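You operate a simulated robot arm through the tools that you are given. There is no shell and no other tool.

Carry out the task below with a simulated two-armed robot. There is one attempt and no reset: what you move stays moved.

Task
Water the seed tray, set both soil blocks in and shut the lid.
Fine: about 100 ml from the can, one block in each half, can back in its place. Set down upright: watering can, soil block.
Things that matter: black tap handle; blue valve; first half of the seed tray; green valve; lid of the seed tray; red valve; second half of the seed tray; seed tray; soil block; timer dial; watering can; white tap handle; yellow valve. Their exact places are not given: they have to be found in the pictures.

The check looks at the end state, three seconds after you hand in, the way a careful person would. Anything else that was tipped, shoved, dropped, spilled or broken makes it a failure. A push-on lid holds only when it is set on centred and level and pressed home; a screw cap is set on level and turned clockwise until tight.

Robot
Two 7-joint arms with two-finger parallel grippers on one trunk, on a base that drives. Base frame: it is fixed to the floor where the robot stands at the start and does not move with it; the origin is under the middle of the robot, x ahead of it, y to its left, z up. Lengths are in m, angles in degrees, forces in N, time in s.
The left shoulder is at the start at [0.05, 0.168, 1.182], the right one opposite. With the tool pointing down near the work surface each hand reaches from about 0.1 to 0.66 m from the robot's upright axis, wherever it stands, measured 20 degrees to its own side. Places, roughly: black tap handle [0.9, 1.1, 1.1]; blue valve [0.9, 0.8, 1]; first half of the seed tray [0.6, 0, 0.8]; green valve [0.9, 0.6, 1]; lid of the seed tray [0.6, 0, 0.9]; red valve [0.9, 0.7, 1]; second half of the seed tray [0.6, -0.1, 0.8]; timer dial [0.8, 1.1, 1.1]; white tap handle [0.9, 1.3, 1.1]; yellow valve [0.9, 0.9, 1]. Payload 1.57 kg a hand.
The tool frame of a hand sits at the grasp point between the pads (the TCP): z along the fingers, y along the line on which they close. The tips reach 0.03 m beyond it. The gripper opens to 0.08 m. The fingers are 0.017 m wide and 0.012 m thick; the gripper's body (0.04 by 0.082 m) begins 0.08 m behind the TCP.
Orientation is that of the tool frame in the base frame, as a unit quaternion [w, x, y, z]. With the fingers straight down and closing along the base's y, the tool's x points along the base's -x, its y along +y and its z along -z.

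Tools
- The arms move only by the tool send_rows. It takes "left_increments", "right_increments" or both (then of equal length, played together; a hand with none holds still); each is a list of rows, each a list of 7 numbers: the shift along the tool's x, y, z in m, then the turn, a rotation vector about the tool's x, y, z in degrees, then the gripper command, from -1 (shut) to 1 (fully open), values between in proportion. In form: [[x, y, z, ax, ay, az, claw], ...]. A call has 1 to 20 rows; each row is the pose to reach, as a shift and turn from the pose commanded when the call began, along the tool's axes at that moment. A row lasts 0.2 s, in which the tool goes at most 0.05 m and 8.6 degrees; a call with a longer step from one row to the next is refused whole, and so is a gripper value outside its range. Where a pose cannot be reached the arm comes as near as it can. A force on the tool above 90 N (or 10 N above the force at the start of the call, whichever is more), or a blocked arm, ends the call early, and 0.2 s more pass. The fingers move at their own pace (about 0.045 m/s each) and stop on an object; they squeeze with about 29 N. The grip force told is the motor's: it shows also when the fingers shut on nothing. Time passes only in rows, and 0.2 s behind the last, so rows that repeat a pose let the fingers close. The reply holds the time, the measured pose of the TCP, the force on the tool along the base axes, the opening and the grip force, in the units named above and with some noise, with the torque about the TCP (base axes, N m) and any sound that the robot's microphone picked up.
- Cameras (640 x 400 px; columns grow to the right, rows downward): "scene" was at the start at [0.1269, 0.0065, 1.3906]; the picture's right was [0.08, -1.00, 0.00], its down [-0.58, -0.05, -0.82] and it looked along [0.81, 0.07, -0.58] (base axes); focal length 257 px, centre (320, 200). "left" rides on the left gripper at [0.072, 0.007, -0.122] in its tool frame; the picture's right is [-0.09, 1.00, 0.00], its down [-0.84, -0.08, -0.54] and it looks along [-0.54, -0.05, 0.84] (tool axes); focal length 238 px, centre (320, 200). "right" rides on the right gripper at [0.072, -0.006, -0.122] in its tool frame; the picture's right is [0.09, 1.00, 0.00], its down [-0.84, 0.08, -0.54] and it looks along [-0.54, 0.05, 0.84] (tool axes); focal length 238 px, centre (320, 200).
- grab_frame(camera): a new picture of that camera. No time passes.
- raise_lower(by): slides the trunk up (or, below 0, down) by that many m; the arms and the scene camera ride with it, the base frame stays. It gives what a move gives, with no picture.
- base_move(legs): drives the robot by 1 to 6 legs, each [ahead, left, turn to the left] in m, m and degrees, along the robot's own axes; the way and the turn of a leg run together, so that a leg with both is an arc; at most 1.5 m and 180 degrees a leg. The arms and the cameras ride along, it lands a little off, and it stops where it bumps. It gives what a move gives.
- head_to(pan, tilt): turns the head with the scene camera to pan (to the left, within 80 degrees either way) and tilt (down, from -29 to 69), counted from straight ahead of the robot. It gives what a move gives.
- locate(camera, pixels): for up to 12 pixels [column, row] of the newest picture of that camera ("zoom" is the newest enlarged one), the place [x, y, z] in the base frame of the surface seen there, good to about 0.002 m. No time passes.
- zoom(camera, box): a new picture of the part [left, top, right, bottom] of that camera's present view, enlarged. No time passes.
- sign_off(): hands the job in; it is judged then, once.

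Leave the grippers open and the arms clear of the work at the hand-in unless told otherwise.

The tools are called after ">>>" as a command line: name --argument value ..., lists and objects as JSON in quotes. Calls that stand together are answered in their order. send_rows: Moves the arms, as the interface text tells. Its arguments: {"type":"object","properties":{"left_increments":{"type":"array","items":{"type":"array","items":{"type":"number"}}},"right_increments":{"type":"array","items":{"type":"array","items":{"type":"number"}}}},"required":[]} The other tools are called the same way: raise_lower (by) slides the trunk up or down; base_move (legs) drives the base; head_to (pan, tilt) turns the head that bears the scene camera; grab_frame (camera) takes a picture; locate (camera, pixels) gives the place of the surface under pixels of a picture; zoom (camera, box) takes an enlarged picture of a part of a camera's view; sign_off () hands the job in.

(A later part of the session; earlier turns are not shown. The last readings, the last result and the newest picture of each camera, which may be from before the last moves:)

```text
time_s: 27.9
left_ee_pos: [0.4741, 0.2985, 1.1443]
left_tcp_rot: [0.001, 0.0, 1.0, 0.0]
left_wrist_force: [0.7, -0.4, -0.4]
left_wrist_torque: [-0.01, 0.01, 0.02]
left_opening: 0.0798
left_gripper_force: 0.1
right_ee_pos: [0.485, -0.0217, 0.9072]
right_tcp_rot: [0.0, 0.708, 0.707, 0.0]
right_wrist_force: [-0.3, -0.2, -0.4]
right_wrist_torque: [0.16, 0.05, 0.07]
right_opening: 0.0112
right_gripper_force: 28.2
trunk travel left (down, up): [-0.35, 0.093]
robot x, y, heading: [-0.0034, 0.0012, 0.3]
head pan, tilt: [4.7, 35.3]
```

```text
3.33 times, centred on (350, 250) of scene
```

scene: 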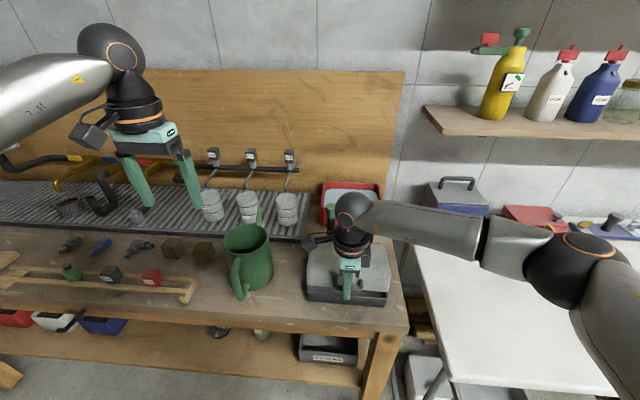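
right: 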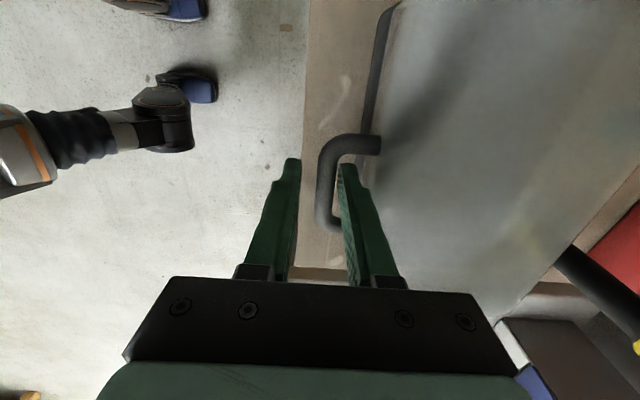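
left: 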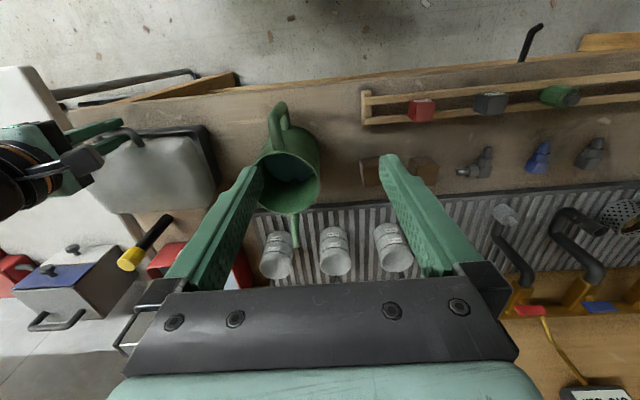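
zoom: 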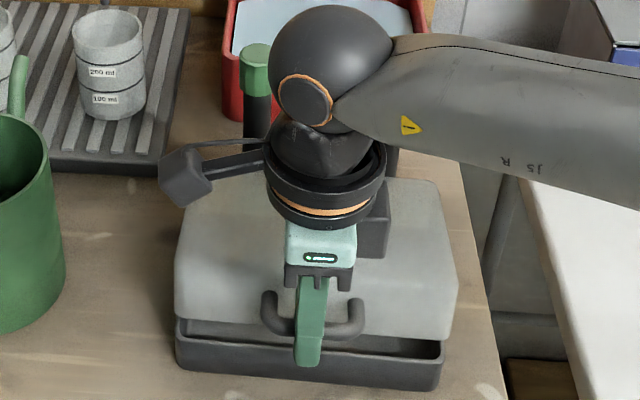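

The lid is hinged at the back and lifts freely. Continue the arc to about 40°.

>>> send_rows --right_increments '[[0, 0.006, -0.0135, 0, 0, 0, -1], [0, 0.0126, -0.0263, 0, 0, 0, -1], [0, 0.0208, -0.0383, 0, 0, 0, -1], [0, 0.0296, -0.0499, 0, 0, 0, -1], [0, 0.0396, -0.0604, 0, 0, 0, -1], [0, 0.0504, -0.0702, 0, 0, 0, -1], [0, 0.0504, -0.0702, 0, 0, 0, -1]]'

>>> zoom --camera "left" --box '[60, 90, 240, 230]'

>>> zoom --camera "scene" --box '[290, 190, 410, 310]'

```text
time_s: 29.5
left_ee_pos: [0.4748, 0.2987, 1.1441]
left_tcp_rot: [-0.001, 0.0, 1.0, 0.0]
left_wrist_force: [0.0, -0.5, -0.3]
left_wrist_torque: [0.0, 0.01, -0.01]
left_opening: 0.0799
left_gripper_force: 0.1
right_ee_pos: [0.5345, -0.0213, 0.977]
right_tcp_rot: [0.0, 0.707, 0.707, 0.001]
right_wrist_force: [0.7, -1.1, -0.1]
right_wrist_torque: [0.17, 0.05, -0.01]
right_opening: 0.0111
right_gripper_force: 28.2
trunk travel left (down, up): [-0.35, 0.093]
robot x, y, heading: [-0.0036, -0.0028, 0.2]
head pan, tilt: [4.7, 35.3]
```

```text
2.86 times, centred on (150, 160) of left
```

zoom: 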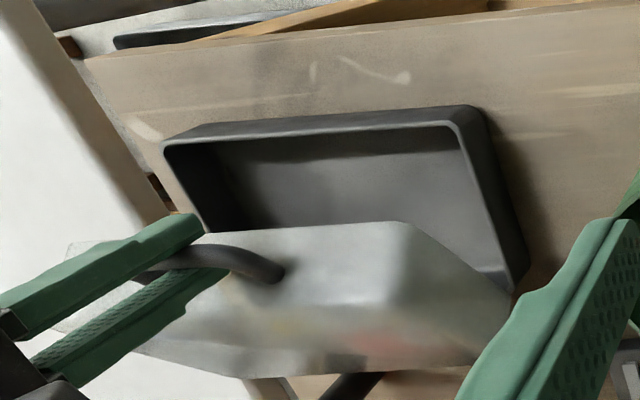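

```text
3.33 times, centred on (350, 250) of scene
```

zoom: 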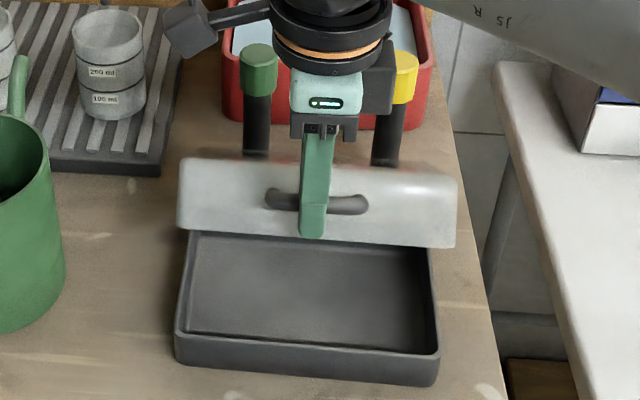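

Working well. Continue to about 75° open, still short of the posts.

>>> send_rows --right_increments '[[0, 0.012, -0.0085, 0, 0, 0, -1], [0, 0.0241, -0.0164, 0, 0, 0, -1], [0, 0.037, -0.023, 0, 0, 0, -1], [0, 0.0506, -0.0284, 0, 0, 0, -1], [0, 0.0646, -0.0326, 0, 0, 0, -1], [0, 0.0788, -0.0356, 0, 0, 0, -1], [0, 0.0933, -0.0373, 0, 0, 0, -1], [0, 0.0933, -0.0373, 0, 0, 0, -1]]'

>>> grab_frame --camera "left"

>>> grab_frame --camera "right"

>>> zoom --camera "scene" --box '[270, 150, 430, 310]'

```text
time_s: 31.3
left_ee_pos: [0.4751, 0.2995, 1.1446]
left_tcp_rot: [0.0, 0.0, 1.0, 0.0]
left_wrist_force: [0.4, 0.6, 0.0]
left_wrist_torque: [0.0, -0.03, 0.0]
left_opening: 0.0801
left_gripper_force: 0.1
right_ee_pos: [0.5874, -0.0221, 1.0078]
right_tcp_rot: [0.0, 0.707, 0.707, 0.0]
right_wrist_force: [0.5, 0.2, 0.0]
right_wrist_torque: [0.18, -0.02, -0.06]
right_opening: 0.011
right_gripper_force: 29.3
right hand out of reach, approached as far as the arm can: row 5, 6, 7, 8
trunk travel left (down, up): [-0.35, 0.093]
robot x, y, heading: [-0.0017, -0.0017, -0.1]
head pan, tilt: [4.7, 35.3]
```

```text
taken
```

left: 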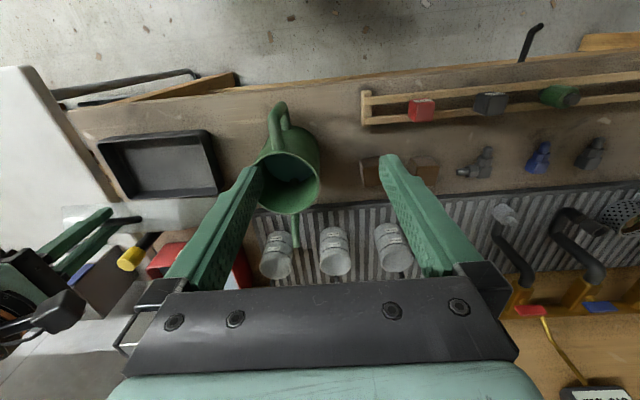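

```text
taken
```

right: 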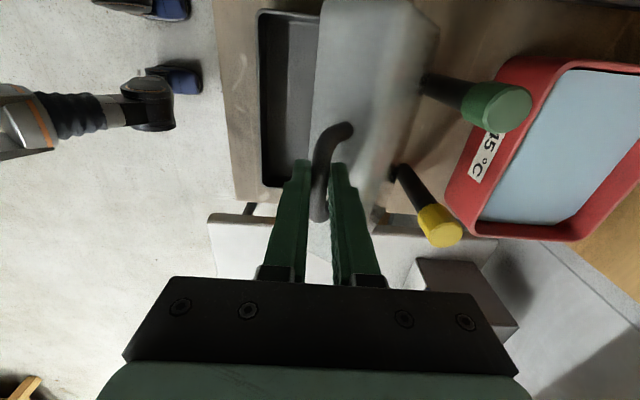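

```text
2.50 times, centred on (350, 230) of scene
```

zoom: 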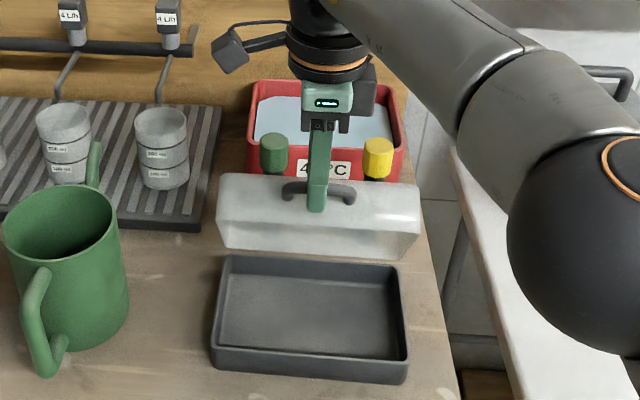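

The tray (open, one basin) is visible; the arm hit its reach at about 61° open. I'll pitch the hand forward to reach further while following the arc to ~75–80°.

>>> send_rows --right_increments '[[0, 0.005, -0.0005, -5, 0, 0, -1], [0, 0.0098, -0.0009, -10, 0, 0, -1], [0, 0.016, -0.0022, -15, 0, 0, -1], [0, 0.0225, -0.0035, -20, 0, 0, -1], [0, 0.029, -0.004, -25, 0, 0, -1], [0, 0.0356, -0.0045, -30, 0, 0, -1], [0, 0.0356, -0.0045, -30, 0, 0, -1]]'

>>> grab_frame --camera "right"

>>> zoom --camera "scene" --box '[270, 150, 430, 310]'

```text
time_s: 32.9
left_ee_pos: [0.4747, 0.2993, 1.1438]
left_tcp_rot: [0.0, 0.0, 1.0, 0.0]
left_wrist_force: [-0.9, -0.3, 0.1]
left_wrist_torque: [-0.03, -0.01, -0.03]
left_opening: 0.08
left_gripper_force: 0.2
right_ee_pos: [0.6234, -0.0214, 1.0132]
right_tcp_rot: [0.182, 0.684, 0.683, 0.182]
right_wrist_force: [-0.3, -0.4, 0.3]
right_wrist_torque: [0.17, -0.01, 0.04]
right_opening: 0.011
right_gripper_force: 28.9
trunk travel left (down, up): [-0.35, 0.093]
robot x, y, heading: [-0.0032, -0.0034, 0.5]
head pan, tilt: [4.7, 35.3]
```

```text
taken
```

right: 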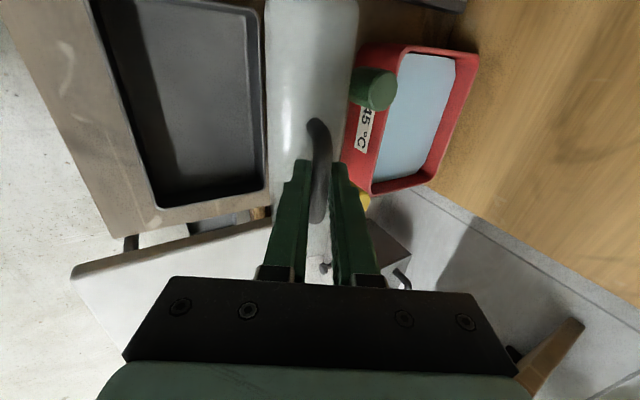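

```text
2.50 times, centred on (350, 230) of scene
```

zoom: 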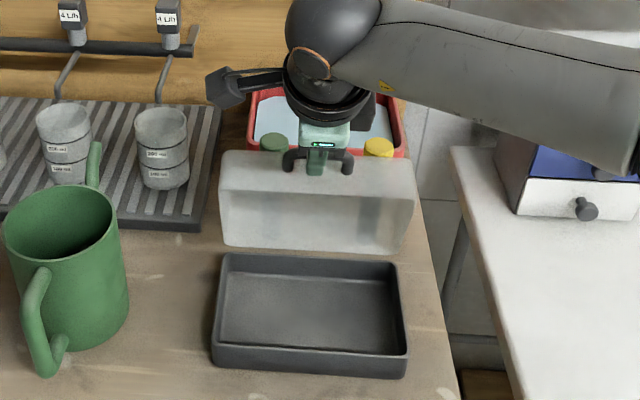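

Lid is around 75° open, force still nil. Continue gently to ~85° and watch for a hinge stop.

>>> send_rows --right_increments '[[0, 0.0064, 0.0034, 0, 0, 0, -1], [0, 0.0128, 0.0068, 0, 0, 0, -1], [0, 0.019, 0.0108, 0, 0, 0, -1], [0, 0.0251, 0.0148, 0, 0, 0, -1], [0, 0.0251, 0.0148, 0, 0, 0, -1]]'

>>> grab_frame --camera "right"

>>> grab_frame --camera "left"

```text
time_s: 34.1
left_ee_pos: [0.4749, 0.2998, 1.1436]
left_tcp_rot: [0.001, 0.0, 1.0, 0.0]
left_wrist_force: [0.5, 0.1, 0.6]
left_wrist_torque: [0.0, -0.01, 0.02]
left_opening: 0.0799
left_gripper_force: 0.1
right_ee_pos: [0.652, -0.0219, 1.0136]
right_tcp_rot: [0.183, 0.683, 0.683, 0.183]
right_wrist_force: [1.2, 0.0, 6.8]
right_wrist_torque: [-0.15, -0.09, -0.23]
right_opening: 0.011
right_gripper_force: 28.7
trunk travel left (down, up): [-0.35, 0.093]
robot x, y, heading: [-0.0037, -0.0022, -0.3]
head pan, tilt: [4.7, 35.3]
```

```text
taken
```

right: 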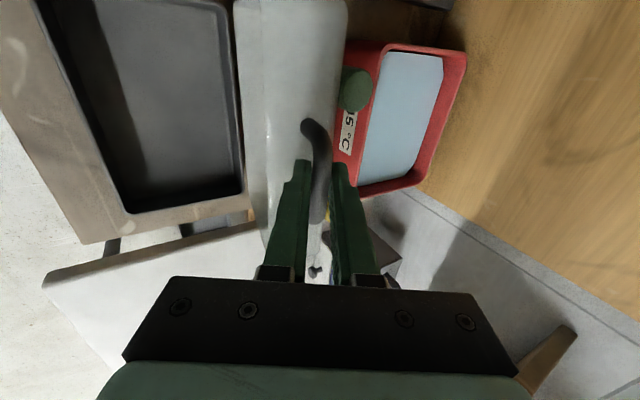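

```text
taken
```

left: 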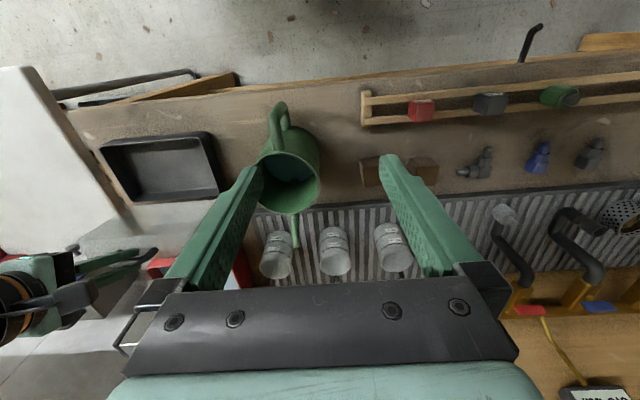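

At ~85° there's a 6.8 N upward force (radial mismatch). I'll raise the hand 2 mm to relieve it.

>>> send_rows --right_increments '[[0, 0.001, -0.0017, 0, 0, 0, -1], [0, 0.001, -0.0017, 0, 0, 0, -1]]'

>>> zoom --camera "left" --box '[60, 200, 240, 320]'

>>> zoom --camera "scene" --box '[290, 150, 430, 270]'

```text
time_s: 34.7
left_ee_pos: [0.4743, 0.2997, 1.1436]
left_tcp_rot: [0.0, 0.0, 1.0, -0.001]
left_wrist_force: [0.9, 0.5, 0.2]
left_wrist_torque: [-0.03, 0.02, -0.01]
left_opening: 0.0801
left_gripper_force: 0.1
right_ee_pos: [0.6519, -0.0211, 1.0139]
right_tcp_rot: [0.183, 0.683, 0.683, 0.182]
right_wrist_force: [0.8, 0.7, 1.2]
right_wrist_torque: [0.25, -0.02, -0.04]
right_opening: 0.0112
right_gripper_force: 28.6
trunk travel left (down, up): [-0.35, 0.093]
robot x, y, heading: [-0.007, -0.0028, -0.3]
head pan, tilt: [4.7, 35.3]
```

```text
3.33 times, centred on (150, 260) of left
```

zoom: 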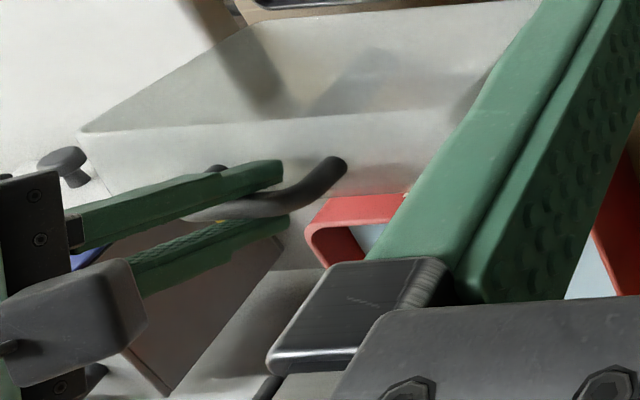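

```text
3.33 times, centred on (360, 210) of scene
```

zoom: 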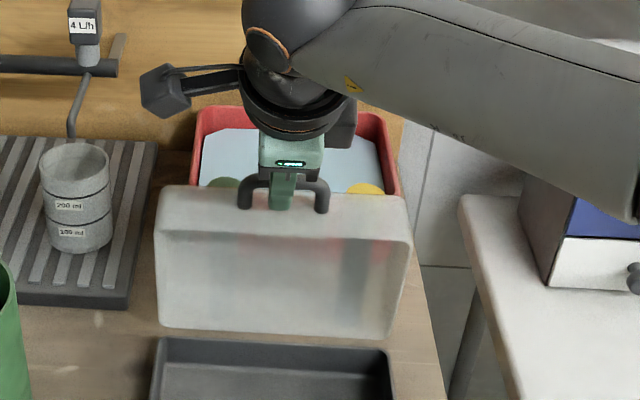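

Force relaxed. Release test: open slightly (17 mm) around the bar so that the fingers still catch it, and see whether the lid moves.

>>> send_rows --right_increments '[[0, 0, 0, 0, 0, 0, -0.55], [0, 0, 0, 0, 0, 0, -0.55], [0, 0, 0, 0, 0, 0, -0.55], [0, 0, 0, 0, 0, 0, -0.55], [0, 0, 0, 0, 0, 0, -0.55]]'

>>> grab_frame --camera "right"

>>> zoom --camera "scene" --box '[290, 150, 430, 270]'

```text
time_s: 35.9
left_ee_pos: [0.4746, 0.3, 1.1432]
left_tcp_rot: [-0.001, -0.001, 1.0, 0.001]
left_wrist_force: [-1.0, -0.7, -0.8]
left_wrist_torque: [0.03, 0.01, -0.02]
left_opening: 0.0799
left_gripper_force: 0.1
right_ee_pos: [0.653, -0.0201, 1.0143]
right_tcp_rot: [0.183, 0.683, 0.683, 0.184]
right_wrist_force: [0.2, 0.6, -0.6]
right_wrist_torque: [0.0, 0.0, 0.01]
right_opening: 0.0181
right_gripper_force: 0.1
trunk travel left (down, up): [-0.35, 0.093]
robot x, y, heading: [-0.002, -0.0027, 0.0]
head pan, tilt: [4.7, 35.3]
```

```text
taken
```

right: 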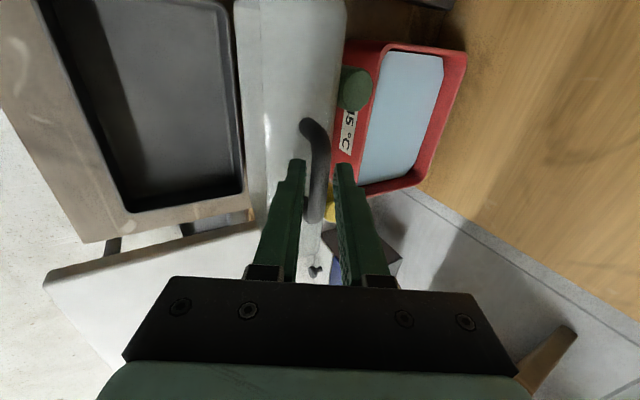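

```text
3.33 times, centred on (360, 210) of scene
```

zoom: 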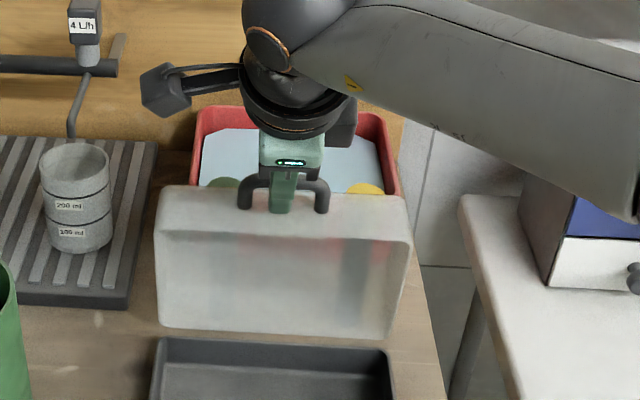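

The lid stays about in place, perhaps leaning toward the near finger. Open a bit more (28 mm) and see whether it follows.

>>> send_rows --right_increments '[[0, 0, 0, 0, 0, 0, -0.3], [0, 0, 0, 0, 0, 0, -0.3], [0, 0, 0, 0, 0, 0, -0.3], [0, 0, 0, 0, 0, 0, -0.3], [0, 0, 0, 0, 0, 0, -0.3]]'

>>> grab_frame --camera "right"

```text
time_s: 37.1
left_ee_pos: [0.4748, 0.2997, 1.1428]
left_tcp_rot: [0.0, 0.0, 1.0, 0.0]
left_wrist_force: [0.4, 0.0, 0.2]
left_wrist_torque: [-0.02, 0.01, 0.0]
left_opening: 0.08
left_gripper_force: 0.1
right_ee_pos: [0.6525, -0.0211, 1.0158]
right_tcp_rot: [0.182, 0.683, 0.684, 0.183]
right_wrist_force: [0.8, -0.4, -0.6]
right_wrist_torque: [-0.03, -0.01, 0.03]
right_opening: 0.0281
right_gripper_force: 0.0
trunk travel left (down, up): [-0.35, 0.093]
robot x, y, heading: [-0.0034, -0.0001, -0.1]
head pan, tilt: [4.7, 35.3]
```

```text
taken
```

right: 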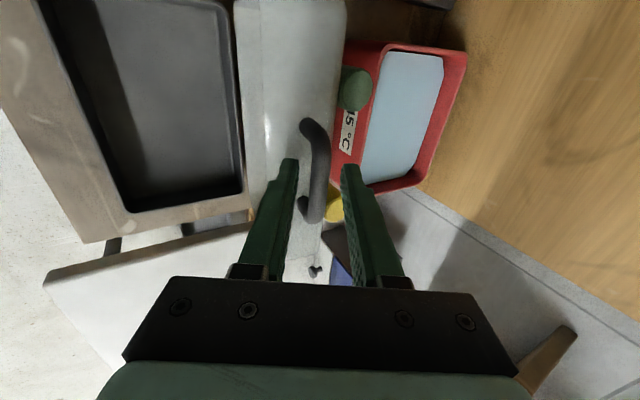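

The lid stays open by itself with no contact. Withdraw the right hand back along its fingers.

>>> send_rows --right_increments '[[0, 0, -0.03, 0, 0, 0, -0.1], [0, 0, -0.07, 0, 0, 0, -0.1], [0, 0, -0.11, 0, 0, 0, 0], [0, 0, -0.15, 0, 0, 0, 0], [-0.03, -0.03, -0.16, 6, 0, 0, 0], [-0.07, -0.06, -0.17, 12, 0, 0, 0], [-0.11, -0.09, -0.18, 18, 0, 0, 0], [-0.15, -0.12, -0.18, 24, 0, 0, 0], [-0.19, -0.15, -0.18, 30, 0, 0, 0]]'

>>> grab_frame --camera "scene"

```text
refused: row 6 steps farther than a row can; nothing moved
```

```text
taken
```

scene: 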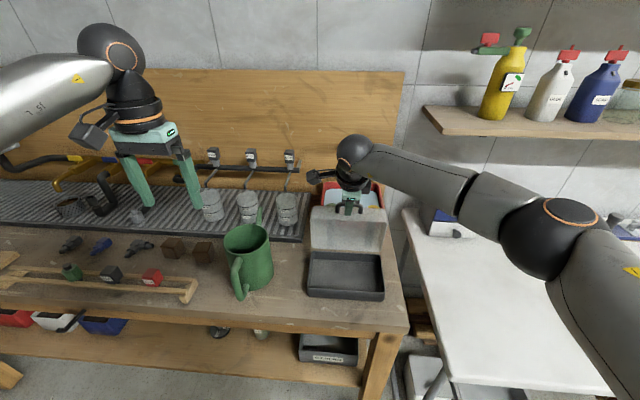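

A step was slightly too long; resending with smaller steps.

>>> send_rows --right_increments '[[0, 0, -0.03, 0, 0, 0, -0.1], [0, 0, -0.07, 0, 0, 0, -0.1], [0, 0, -0.11, 0, 0, 0, 0], [0, 0, -0.15, 0, 0, 0, 0], [-0.03, -0.02, -0.16, 6, 0, 0, 0], [-0.06, -0.05, -0.165, 12, 0, 0, 0], [-0.09, -0.08, -0.17, 18, 0, 0, 0], [-0.12, -0.11, -0.175, 24, 0, 0, 0], [-0.15, -0.14, -0.18, 30, 0, 0, 0], [-0.18, -0.16, -0.18, 30, 0, 0, 0]]'

>>> grab_frame --camera "scene"

>>> grab_frame --camera "left"

```text
time_s: 39.3
left_ee_pos: [0.4742, 0.2982, 1.1439]
left_tcp_rot: [0.0, 0.0, 1.0, 0.0]
left_wrist_force: [0.4, 0.3, -0.3]
left_wrist_torque: [0.02, 0.02, 0.0]
left_opening: 0.0802
left_gripper_force: 0.0
right_ee_pos: [0.4232, -0.2038, 1.0876]
right_tcp_rot: [0.0, 0.707, 0.707, 0.0]
right_wrist_force: [-0.1, -0.8, -0.4]
right_wrist_torque: [0.01, 0.01, -0.02]
right_opening: 0.0399
right_gripper_force: 0.0
trunk travel left (down, up): [-0.35, 0.093]
robot x, y, heading: [-0.0025, 0.0007, 0.4]
head pan, tilt: [4.7, 35.3]
```

```text
taken
```

scene: 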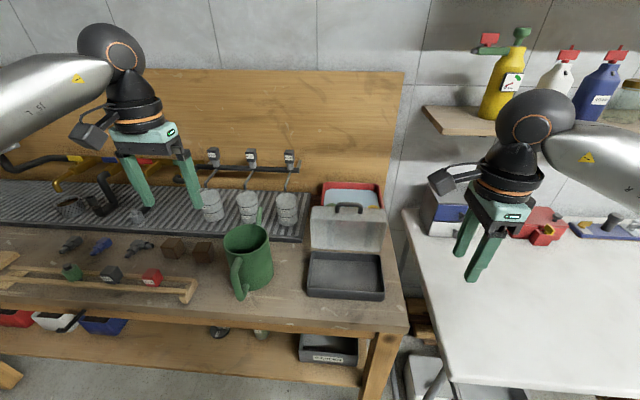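

```text
taken
```

left: 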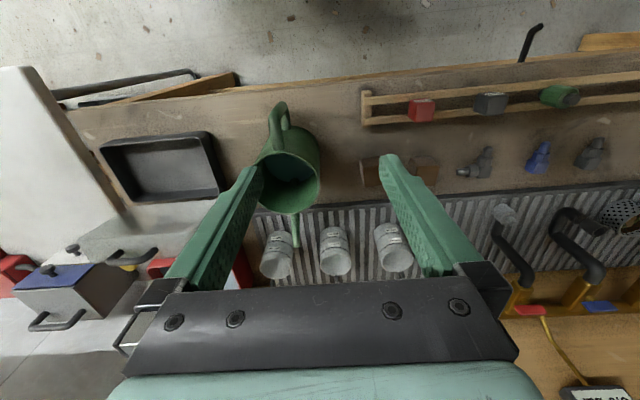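

The lid stands open. Measure the tray interior and can geometry.

>>> locate --camera "scene" --pixels '[[345, 275], [315, 258], [375, 258], [312, 290], [380, 290], [345, 253], [345, 292], [310, 275], [382, 275], [345, 230], [345, 209], [345, 297]]'

>>> locate --camera "left" --pixels '[[278, 103], [283, 118], [275, 140], [296, 247], [294, 232], [288, 160], [300, 165], [285, 152], [262, 175], [318, 175], [290, 212], [280, 152]]'

>>> zoom --camera "left" --box '[230, 90, 350, 270]'

>>> zoom --camera "scene" --box '[200, 200, 320, 310]'

```text
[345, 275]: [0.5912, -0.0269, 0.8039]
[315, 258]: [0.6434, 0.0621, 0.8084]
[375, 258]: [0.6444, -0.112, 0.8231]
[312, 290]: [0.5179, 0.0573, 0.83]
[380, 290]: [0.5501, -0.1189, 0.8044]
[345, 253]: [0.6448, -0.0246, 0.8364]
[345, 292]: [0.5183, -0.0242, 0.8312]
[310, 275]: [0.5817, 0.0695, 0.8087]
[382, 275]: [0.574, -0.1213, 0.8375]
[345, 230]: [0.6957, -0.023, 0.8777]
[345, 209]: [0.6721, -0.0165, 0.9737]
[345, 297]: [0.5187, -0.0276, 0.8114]
```

```text
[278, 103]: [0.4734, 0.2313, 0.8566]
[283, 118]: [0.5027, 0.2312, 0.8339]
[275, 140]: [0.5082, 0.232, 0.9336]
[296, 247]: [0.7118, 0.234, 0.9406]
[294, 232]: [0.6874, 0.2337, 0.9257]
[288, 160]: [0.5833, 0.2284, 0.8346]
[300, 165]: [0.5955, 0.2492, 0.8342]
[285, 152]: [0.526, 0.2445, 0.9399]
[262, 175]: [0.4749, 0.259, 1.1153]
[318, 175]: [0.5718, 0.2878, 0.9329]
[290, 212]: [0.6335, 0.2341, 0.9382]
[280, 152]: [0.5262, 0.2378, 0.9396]
```

```text
2.22 times, centred on (290, 180) of left
```

zoom: 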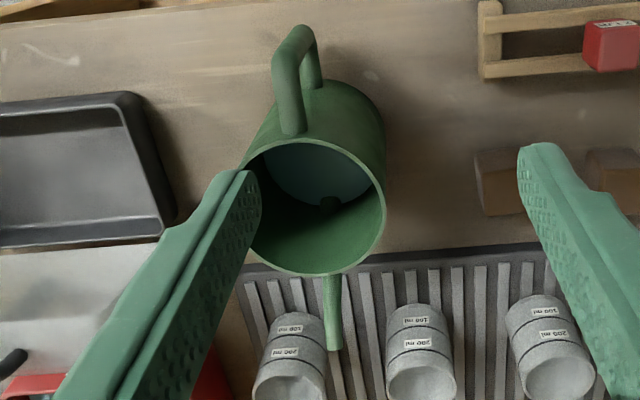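

```text
3.64 times, centred on (260, 255) of scene
```

zoom: 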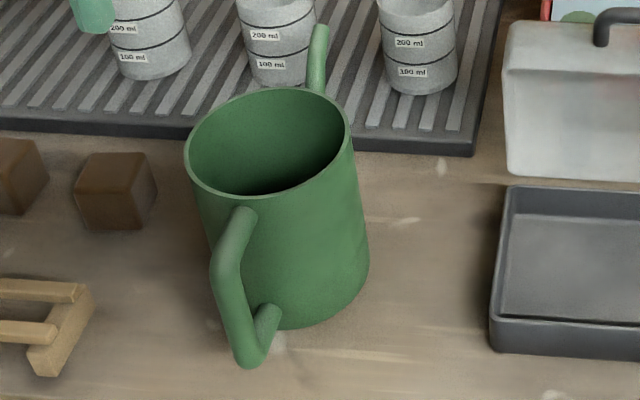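

Tray interior: x≈0.515–0.64, y≈-0.118–0.066, floor z≈0.804, rim 0.838. Can handle bar is vertical near (0.478, 0.232), z 0.85–0.93. I'll grip it from above with the left fingers lying along the bar (20° forward pitch). First go above it.

>>> send_rows --left_increments '[[0, -0.02, 0.03, 0, -4, 0, 0.5], [0.005, -0.04, 0.06, 0, -8, 0, 0.5], [0.008, -0.06, 0.09, 0, -12, 0, 0.5], [0.011, -0.067, 0.12, 0, -16, 0, 0.5], [0.011, -0.067, 0.15, 0, -20, 0, 0.5], [0.011, -0.067, 0.164, 0, -20, 0, 0.5], [0.011, -0.067, 0.164, 0, -20, 0, 0.5]]'

>>> grab_frame --camera "left"

>>> grab_frame --camera "scene"

```text
time_s: 40.9
left_ee_pos: [0.4629, 0.2318, 0.9803]
left_tcp_rot: [0.174, -0.001, 0.985, -0.001]
left_wrist_force: [0.2, -0.8, -0.3]
left_wrist_torque: [0.01, -0.01, 0.06]
left_opening: 0.06
left_gripper_force: 0.2
right_ee_pos: [0.4251, -0.2017, 1.0891]
right_tcp_rot: [0.0, 0.707, 0.707, 0.0]
right_wrist_force: [0.7, -0.1, 0.2]
right_wrist_torque: [-0.02, 0.0, -0.01]
right_opening: 0.0399
right_gripper_force: 0.1
trunk travel left (down, up): [-0.35, 0.093]
robot x, y, heading: [-0.0022, -0.0015, -0.2]
head pan, tilt: [4.7, 35.3]
```

```text
taken
```

left: 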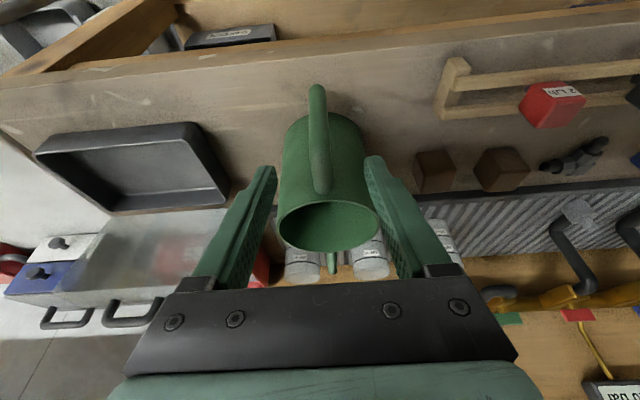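

```text
taken
```

scene: 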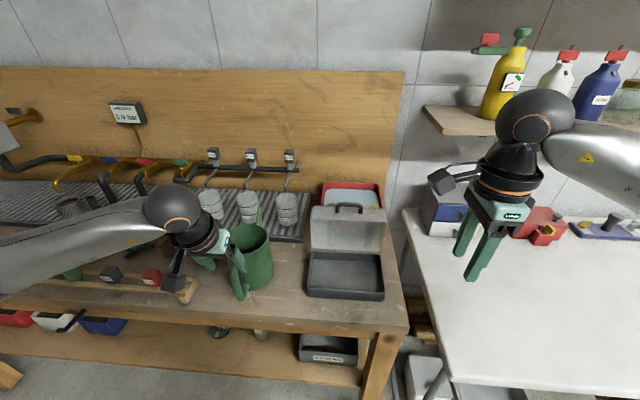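

Handle is centred between the fingers. Locate points on the handle to fix its x and z.

>>> locate --camera "left" --pixels '[[317, 88], [317, 100], [317, 120], [318, 140], [320, 160], [322, 180], [311, 120], [324, 120], [300, 150], [340, 150]]'

>>> zoom --camera "left" --box '[240, 70, 400, 280]'

```text
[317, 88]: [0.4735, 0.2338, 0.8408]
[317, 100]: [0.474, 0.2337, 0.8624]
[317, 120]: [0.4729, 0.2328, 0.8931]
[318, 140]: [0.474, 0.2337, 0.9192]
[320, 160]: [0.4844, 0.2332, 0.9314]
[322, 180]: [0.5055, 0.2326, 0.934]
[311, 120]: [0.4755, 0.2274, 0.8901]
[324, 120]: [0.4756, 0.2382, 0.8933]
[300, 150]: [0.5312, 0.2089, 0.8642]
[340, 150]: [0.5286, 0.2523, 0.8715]
```

```text
1.90 times, centred on (320, 175) of left
```

zoom: 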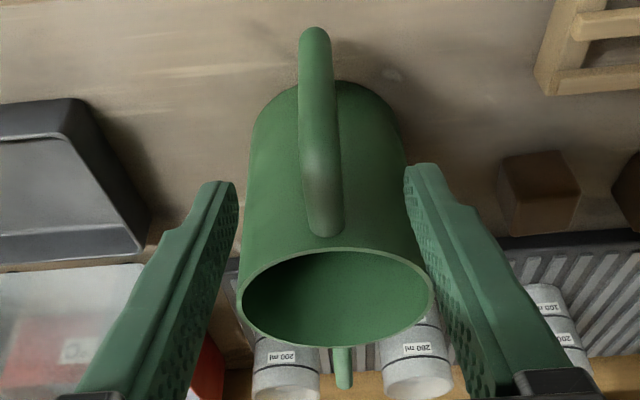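

Handle bar centre ≈ (0.480, 0.233). Descend so that the TCP is at (0.480, 0.233, 0.885).

>>> send_rows --left_increments '[[0.006, 0.001, 0.03, 0, 0, 0, 0.5], [0.012, 0.001, 0.06, 0, 0, 0, 0.5], [0.0165, 0.001, 0.085, 0, 0, 0, 0.5], [0.0165, 0.001, 0.095, 0, 0, 0, 0.5], [0.0165, 0.001, 0.095, 0, 0, 0, 0.5]]'

>>> grab_frame --camera "left"

>>> zoom --camera "scene" --box '[160, 190, 320, 310]'

```text
time_s: 42.1
left_ee_pos: [0.481, 0.2324, 0.8846]
left_tcp_rot: [0.174, 0.001, 0.985, 0.0]
left_wrist_force: [-0.8, 0.5, -0.3]
left_wrist_torque: [0.01, 0.01, 0.02]
left_opening: 0.0601
left_gripper_force: 0.1
right_ee_pos: [0.4242, -0.2026, 1.0888]
right_tcp_rot: [0.0, 0.707, 0.707, 0.0]
right_wrist_force: [-0.3, -1.0, -0.8]
right_wrist_torque: [-0.01, 0.02, 0.0]
right_opening: 0.04
right_gripper_force: 0.1
trunk travel left (down, up): [-0.35, 0.093]
robot x, y, heading: [-0.006, -0.0013, 0.3]
head pan, tilt: [4.7, 35.3]
```

```text
taken
```

left: 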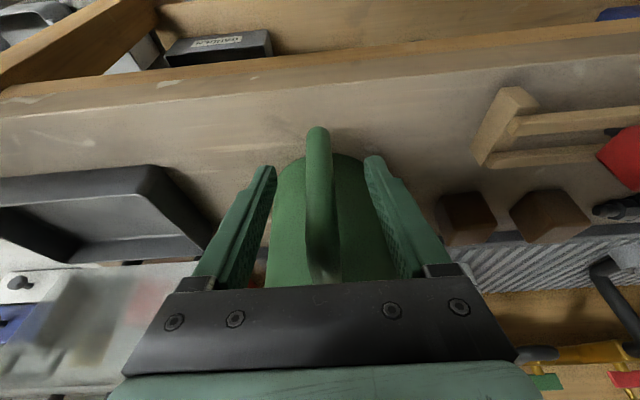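

```text
3.33 times, centred on (240, 250) of scene
```

zoom: 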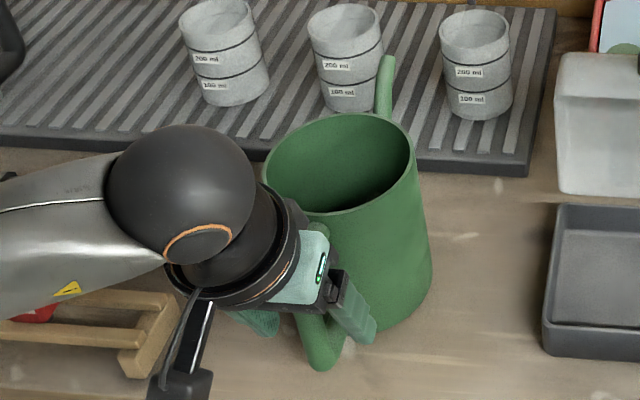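

Close on the handle.

>>> send_rows --left_increments '[[0, 0, 0, 0, 0, 0, -1], [0, 0, 0, 0, 0, 0, -1], [0, 0, 0, 0, 0, 0, -1], [0, 0, 0, 0, 0, 0, -1], [0, 0, 0, 0, 0, 0, -1]]'

```text
time_s: 43.3
left_ee_pos: [0.4814, 0.233, 0.884]
left_tcp_rot: [0.173, 0.0, 0.985, 0.0]
left_wrist_force: [-0.9, 0.3, 1.0]
left_wrist_torque: [0.03, -0.02, 0.01]
left_opening: 0.0175
left_gripper_force: 29.0
right_ee_pos: [0.4243, -0.2018, 1.0891]
right_tcp_rot: [-0.001, 0.707, 0.707, 0.0]
right_wrist_force: [-1.3, -0.3, -0.8]
right_wrist_torque: [0.0, 0.01, 0.01]
right_opening: 0.0402
right_gripper_force: 0.0
trunk travel left (down, up): [-0.35, 0.093]
robot x, y, heading: [-0.0018, -0.003, 0.1]
head pan, tilt: [4.7, 35.3]
```

Gripped (17.5 mm). Test lift of 2 cm.

>>> send_rows --left_increments '[[-0.0017, 0, -0.0047, 0, 0, 0, -1], [-0.0034, 0, -0.0094, 0, 0, 0, -1], [-0.0068, 0, -0.0188, 0, 0, 0, -1], [-0.0068, 0, -0.0188, 0, 0, 0, -1], [-0.0068, 0, -0.0188, 0, 0, 0, -1]]'

>>> grab_frame --camera "left"

>>> zoom --camera "scene" --box '[160, 190, 320, 310]'

```text
time_s: 44.5
left_ee_pos: [0.4794, 0.2334, 0.9044]
left_tcp_rot: [0.172, -0.001, 0.985, 0.001]
left_wrist_force: [-0.2, 0.5, -3.6]
left_wrist_torque: [0.04, 0.39, -0.03]
left_opening: 0.0174
left_gripper_force: 28.5
right_ee_pos: [0.4256, -0.2021, 1.089]
right_tcp_rot: [-0.001, 0.707, 0.707, -0.001]
right_wrist_force: [-0.2, 0.3, 0.1]
right_wrist_torque: [0.0, 0.03, 0.03]
right_opening: 0.0403
right_gripper_force: 0.0
trunk travel left (down, up): [-0.35, 0.093]
robot x, y, heading: [-0.004, 0.0055, 0.1]
head pan, tilt: [4.7, 35.3]
```

```text
taken
```

left: 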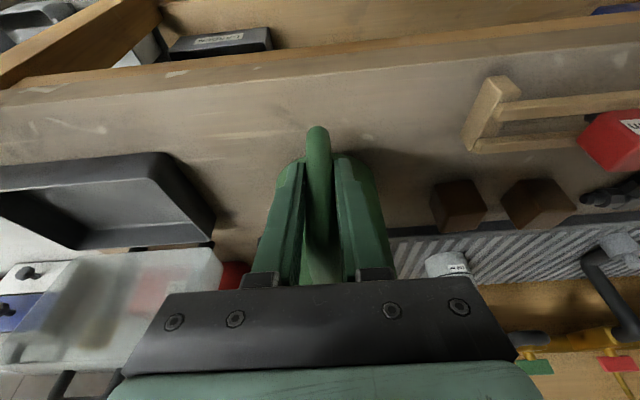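

```text
3.33 times, centred on (240, 250) of scene
```

zoom: 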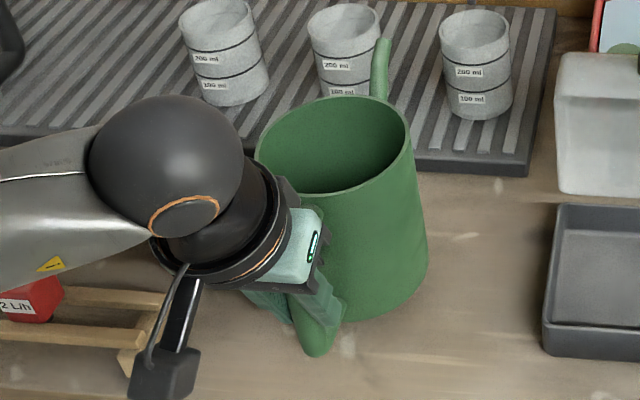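

Lifted: ~4 N, torque 0.39 N·m. Check the can stayed level via rim heights.

>>> grab_frame --camera "scene"

>>> zoom --camera "scene" --box '[210, 190, 280, 250]'

```text
taken
```

scene: 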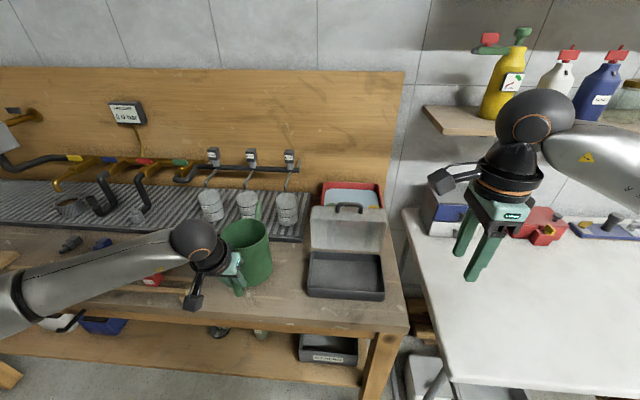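

```text
6.67 times, centred on (245, 220) of scene
```

zoom: 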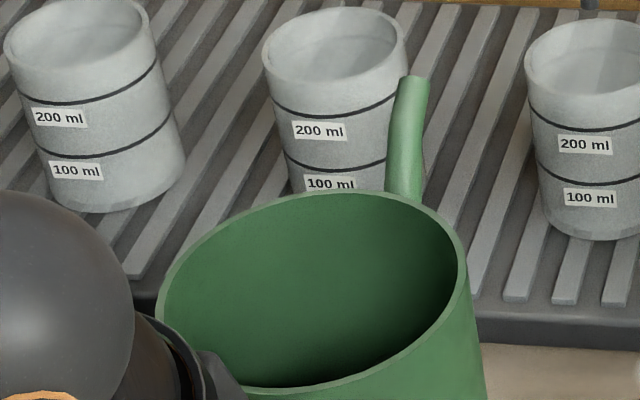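

>>> locate --camera "zoom" --pixels '[[340, 192], [300, 195], [280, 384], [320, 378], [165, 310], [460, 250], [412, 80], [410, 190], [430, 205], [400, 340]]'

```text
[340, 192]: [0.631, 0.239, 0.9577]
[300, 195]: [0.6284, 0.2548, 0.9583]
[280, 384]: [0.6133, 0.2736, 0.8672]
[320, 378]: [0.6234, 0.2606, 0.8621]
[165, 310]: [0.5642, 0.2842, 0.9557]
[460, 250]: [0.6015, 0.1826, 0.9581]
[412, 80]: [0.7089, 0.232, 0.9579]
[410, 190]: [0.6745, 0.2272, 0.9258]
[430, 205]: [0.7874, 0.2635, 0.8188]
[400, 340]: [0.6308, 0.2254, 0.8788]
```

Rim is level to within 2 mm – grip holds. Now lift the can slowly to TCP z≈1.12, clear of the lid.

>>> send_rows --left_increments '[[-0.007, 0, -0.019, 0, 0, 0, -1], [-0.016, 0, -0.044, 0, 0, 0, -1], [-0.0257, 0, -0.0705, 0, 0, 0, -1], [-0.0354, 0, -0.097, 0, 0, 0, -1], [-0.045, 0, -0.1235, 0, 0, 0, -1], [-0.0546, 0, -0.15, 0, 0, 0, -1], [-0.0642, 0, -0.1763, 0, 0, 0, -1], [-0.0705, 0, -0.194, 0, 0, 0, -1], [-0.0735, 0, -0.2021, 0, 0, 0, -1], [-0.0735, 0, -0.2021, 0, 0, 0, -1], [-0.0735, 0, -0.2021, 0, 0, 0, -1]]'

>>> grab_frame --camera "scene"

>>> grab_frame --camera "right"

```text
time_s: 46.9
left_ee_pos: [0.4793, 0.2334, 1.1187]
left_tcp_rot: [0.173, -0.001, 0.985, 0.0]
left_wrist_force: [0.0, -0.3, -3.5]
left_wrist_torque: [0.0, 0.34, 0.0]
left_opening: 0.0174
left_gripper_force: 29.0
right_ee_pos: [0.4255, -0.2024, 1.0879]
right_tcp_rot: [0.0, 0.707, 0.707, -0.001]
right_wrist_force: [0.6, 0.5, 0.3]
right_wrist_torque: [0.0, 0.01, -0.03]
right_opening: 0.0398
right_gripper_force: 0.1
trunk travel left (down, up): [-0.35, 0.093]
robot x, y, heading: [-0.0039, 0.0019, -0.0]
head pan, tilt: [4.7, 35.3]
```

```text
taken
```

scene: 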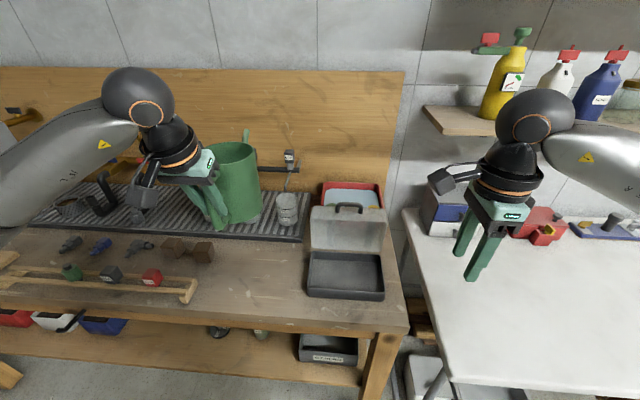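

```text
taken
```

right: 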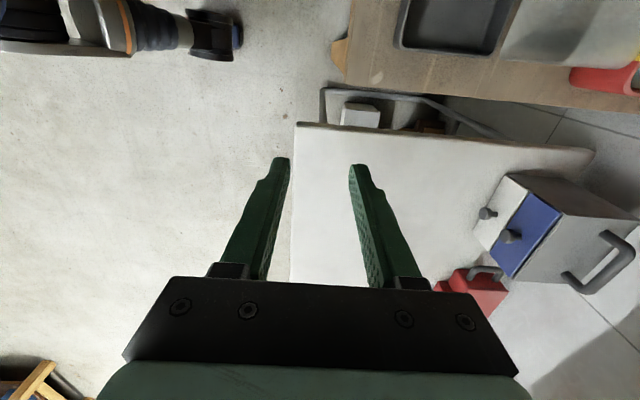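

Holding ~3.5 N. Now yaw the can −90° (spout to −y), keeping it level.

>>> send_rows --left_increments '[[0, 0, 0, 1.37, 0, 3.76, -1], [0, 0, 0, 3.42, 0, 9.4, -1], [0, 0, 0, 5.81, 0, 15.98, -1], [0, 0, 0, 8.2, 0, 22.55, -1], [0, 0, 0, 10.6, 0, 29.1, -1], [0, 0, 0, 13.0, 0, 35.7, -1], [0, 0, 0, 15.4, 0, 42.3, -1], [0, 0, 0, 17.8, 0, 48.9, -1], [0, 0, 0, 20.2, 0, 55.4, -1], [0, 0, 0, 22.6, 0, 62.0, -1], [0, 0, 0, 25.0, 0, 68.6, -1], [0, 0, 0, 27.4, 0, 75.2, -1], [0, 0, 0, 29.4, 0, 80.8, -1], [0, 0, 0, 30.8, 0, 84.6, -1], [0, 0, 0, 30.8, 0, 84.6, -1], [0, 0, 0, 30.8, 0, 84.6, -1]]'

>>> grab_frame --camera "scene"

```text
time_s: 50.3
left_ee_pos: [0.2886, 0.1043, 1.1507]
left_tcp_rot: [0.123, 0.695, 0.698, -0.123]
left_wrist_force: [0.2, -0.4, -4.4]
left_wrist_torque: [0.35, -0.02, -0.02]
left_opening: 0.0171
left_gripper_force: 29.0
left hand out of reach, approached as far as the arm can: row 7, 8, 9, 10, 11, 12, 13, 14, 15, 16
right_ee_pos: [0.4257, -0.2023, 1.0887]
right_tcp_rot: [0.0, 0.707, 0.707, -0.001]
right_wrist_force: [0.1, -0.3, 0.4]
right_wrist_torque: [0.02, 0.01, 0.0]
right_opening: 0.04
right_gripper_force: 0.0
trunk travel left (down, up): [-0.35, 0.093]
robot x, y, heading: [-0.0057, -0.001, -0.1]
head pan, tilt: [4.7, 35.3]
```

```text
taken
```

scene: 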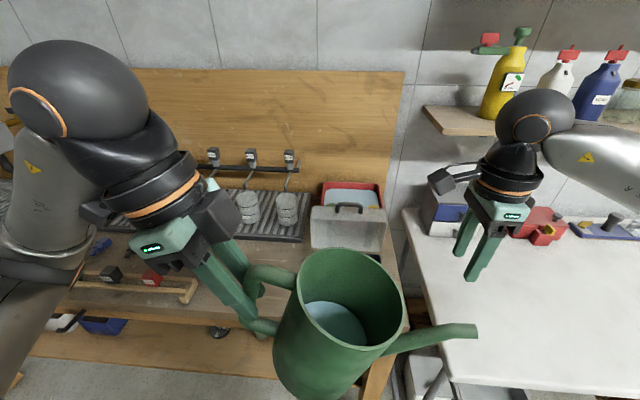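

The left arm can't do the full −90° yaw there; it came in to (0.29, 0.10) with the can still level. I'll move the right hand further away and then bring the can out with a −45° yaw to (0.41, 0.16, 1.12).

>>> send_rows --left_increments '[[0, 0, 0, 0, 0, 0, -1], [0, 0, 0, 0, 0, 0, -1], [0, 0, 0, 0, 0, 0, -1], [0.005, 0.01, 0, -1.4, 0, -3.8, -1], [0.012, 0.025, 0.001, -3.4, 0, -9.3, -1], [0.022, 0.042, 0.003, -5.5, 0, -15, -1], [0.034, 0.062, 0.004, -7.7, 0, -21.1, -1], [0.045, 0.082, 0.005, -9.9, 0, -27.2, -1], [0.056, 0.1, 0.006, -12.1, 0, -33.3, -1], [0.062, 0.113, 0.007, -14, 0, -38.5, -1], [0.065, 0.119, 0.008, -15.4, 0, -42.3, -1], [0.065, 0.119, 0.008, -15.4, 0, -42.3, -1]]' --right_increments '[[-0.04, 0, 0, 0, 0, 0, 0], [-0.08, 0, 0, 0, 0, 0, 0], [-0.12, 0, 0, 0, 0, 0, 0], [-0.12, 0, 0, 0, 0, 0, 0], [-0.12, 0, 0, 0, 0, 0, 0], [-0.12, 0, 0, 0, 0, 0, 0], [-0.12, 0, 0, 0, 0, 0, 0], [-0.12, 0, 0, 0, 0, 0, 0], [-0.12, 0, 0, 0, 0, 0, 0], [-0.12, 0, 0, 0, 0, 0, 0], [-0.12, 0, 0, 0, 0, 0, 0], [-0.12, 0, 0, 0, 0, 0, 0]]'

>>> grab_frame --camera "scene"

```text
time_s: 52.9
left_ee_pos: [0.4097, 0.1667, 1.1236]
left_tcp_rot: [0.159, 0.376, 0.91, -0.067]
left_wrist_force: [-0.3, 0.2, -4.8]
left_wrist_torque: [0.26, 0.25, 0.0]
left_opening: 0.0172
left_gripper_force: 29.2
right_ee_pos: [0.4238, -0.3226, 1.0891]
right_tcp_rot: [-0.001, 0.707, 0.708, -0.001]
right_wrist_force: [-0.1, 0.5, -0.1]
right_wrist_torque: [0.0, -0.01, -0.06]
right_opening: 0.0401
right_gripper_force: 0.1
trunk travel left (down, up): [-0.35, 0.093]
robot x, y, heading: [-0.0047, -0.0006, -0.3]
head pan, tilt: [4.7, 35.3]
```

```text
taken
```

scene: 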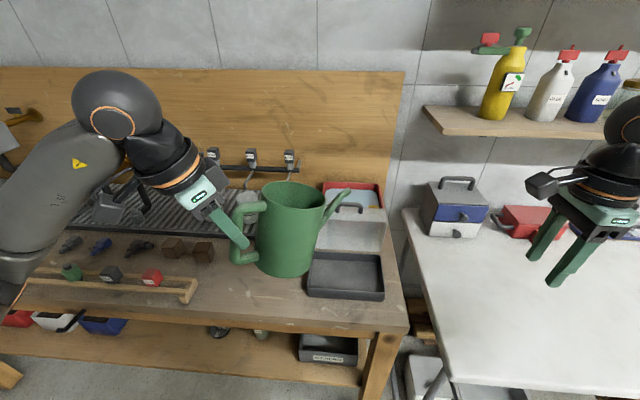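

The can is now at (0.41, 0.167) pointing diagonally to the tray. Check tip position and level.

>>> zoom --camera "scene" --box '[220, 160, 400, 310]'

>>> locate --camera "scene" --pixels '[[348, 192], [345, 196], [262, 190], [325, 200], [300, 183], [285, 205], [347, 190], [335, 210], [290, 272], [275, 207]]'

```text
2.67 times, centred on (310, 235) of scene
```

zoom: 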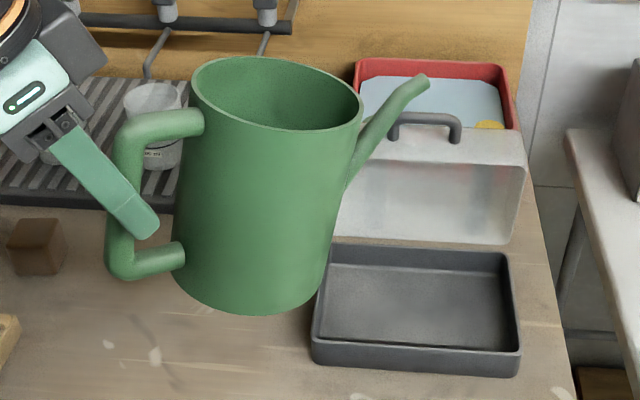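

```text
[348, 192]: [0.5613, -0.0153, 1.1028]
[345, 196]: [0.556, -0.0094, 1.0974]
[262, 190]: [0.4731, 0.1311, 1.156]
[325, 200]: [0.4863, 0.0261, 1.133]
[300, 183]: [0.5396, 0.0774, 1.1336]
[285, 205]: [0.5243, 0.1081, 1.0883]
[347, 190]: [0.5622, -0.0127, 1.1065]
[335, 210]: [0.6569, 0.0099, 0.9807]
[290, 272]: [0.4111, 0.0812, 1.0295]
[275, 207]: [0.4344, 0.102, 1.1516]
```

The tip is lower than expected (z≈1.107 instead of 1.177): the can has slipped ~17° forward in the grip during the moves. Check whether it's still creeping.

>>> send_rows --left_increments '[[0, 0, 0, 0, 0, 0, -1], [0, 0, 0, 0, 0, 0, -1], [0, 0, 0, 0, 0, 0, -1], [0, 0, 0, 0, 0, 0, -1], [0, 0, 0, 0, 0, 0, -1]]'

>>> zoom --camera "scene" --box '[220, 160, 400, 310]'

>>> locate --camera "zoom" --pixels '[[422, 78], [425, 83], [355, 120], [193, 85], [260, 60], [260, 125], [280, 312], [190, 290], [200, 110], [130, 130]]'

```text
time_s: 54.1
left_ee_pos: [0.4096, 0.1662, 1.1226]
left_tcp_rot: [0.16, 0.377, 0.91, -0.068]
left_wrist_force: [0.0, 0.0, -4.3]
left_wrist_torque: [0.26, 0.22, 0.01]
left_opening: 0.0169
left_gripper_force: 29.1
right_ee_pos: [0.4247, -0.3235, 1.0898]
right_tcp_rot: [-0.001, 0.707, 0.707, -0.001]
right_wrist_force: [0.1, 0.7, 0.9]
right_wrist_torque: [-0.02, 0.0, -0.01]
right_opening: 0.0401
right_gripper_force: 0.1
trunk travel left (down, up): [-0.35, 0.093]
robot x, y, heading: [-0.0055, -0.0018, 0.2]
head pan, tilt: [4.7, 35.3]
```

```text
2.67 times, centred on (310, 235) of scene
```

zoom: 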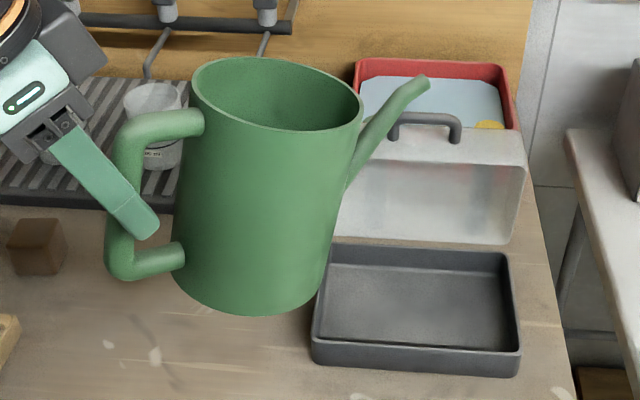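

```text
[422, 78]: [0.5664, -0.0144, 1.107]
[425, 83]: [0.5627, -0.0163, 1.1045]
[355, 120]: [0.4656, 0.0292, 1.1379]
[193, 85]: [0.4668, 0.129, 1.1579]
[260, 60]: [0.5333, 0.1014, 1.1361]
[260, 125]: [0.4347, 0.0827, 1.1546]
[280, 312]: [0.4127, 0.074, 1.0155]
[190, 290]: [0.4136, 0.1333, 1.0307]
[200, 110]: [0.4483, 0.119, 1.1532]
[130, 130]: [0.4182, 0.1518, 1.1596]
```

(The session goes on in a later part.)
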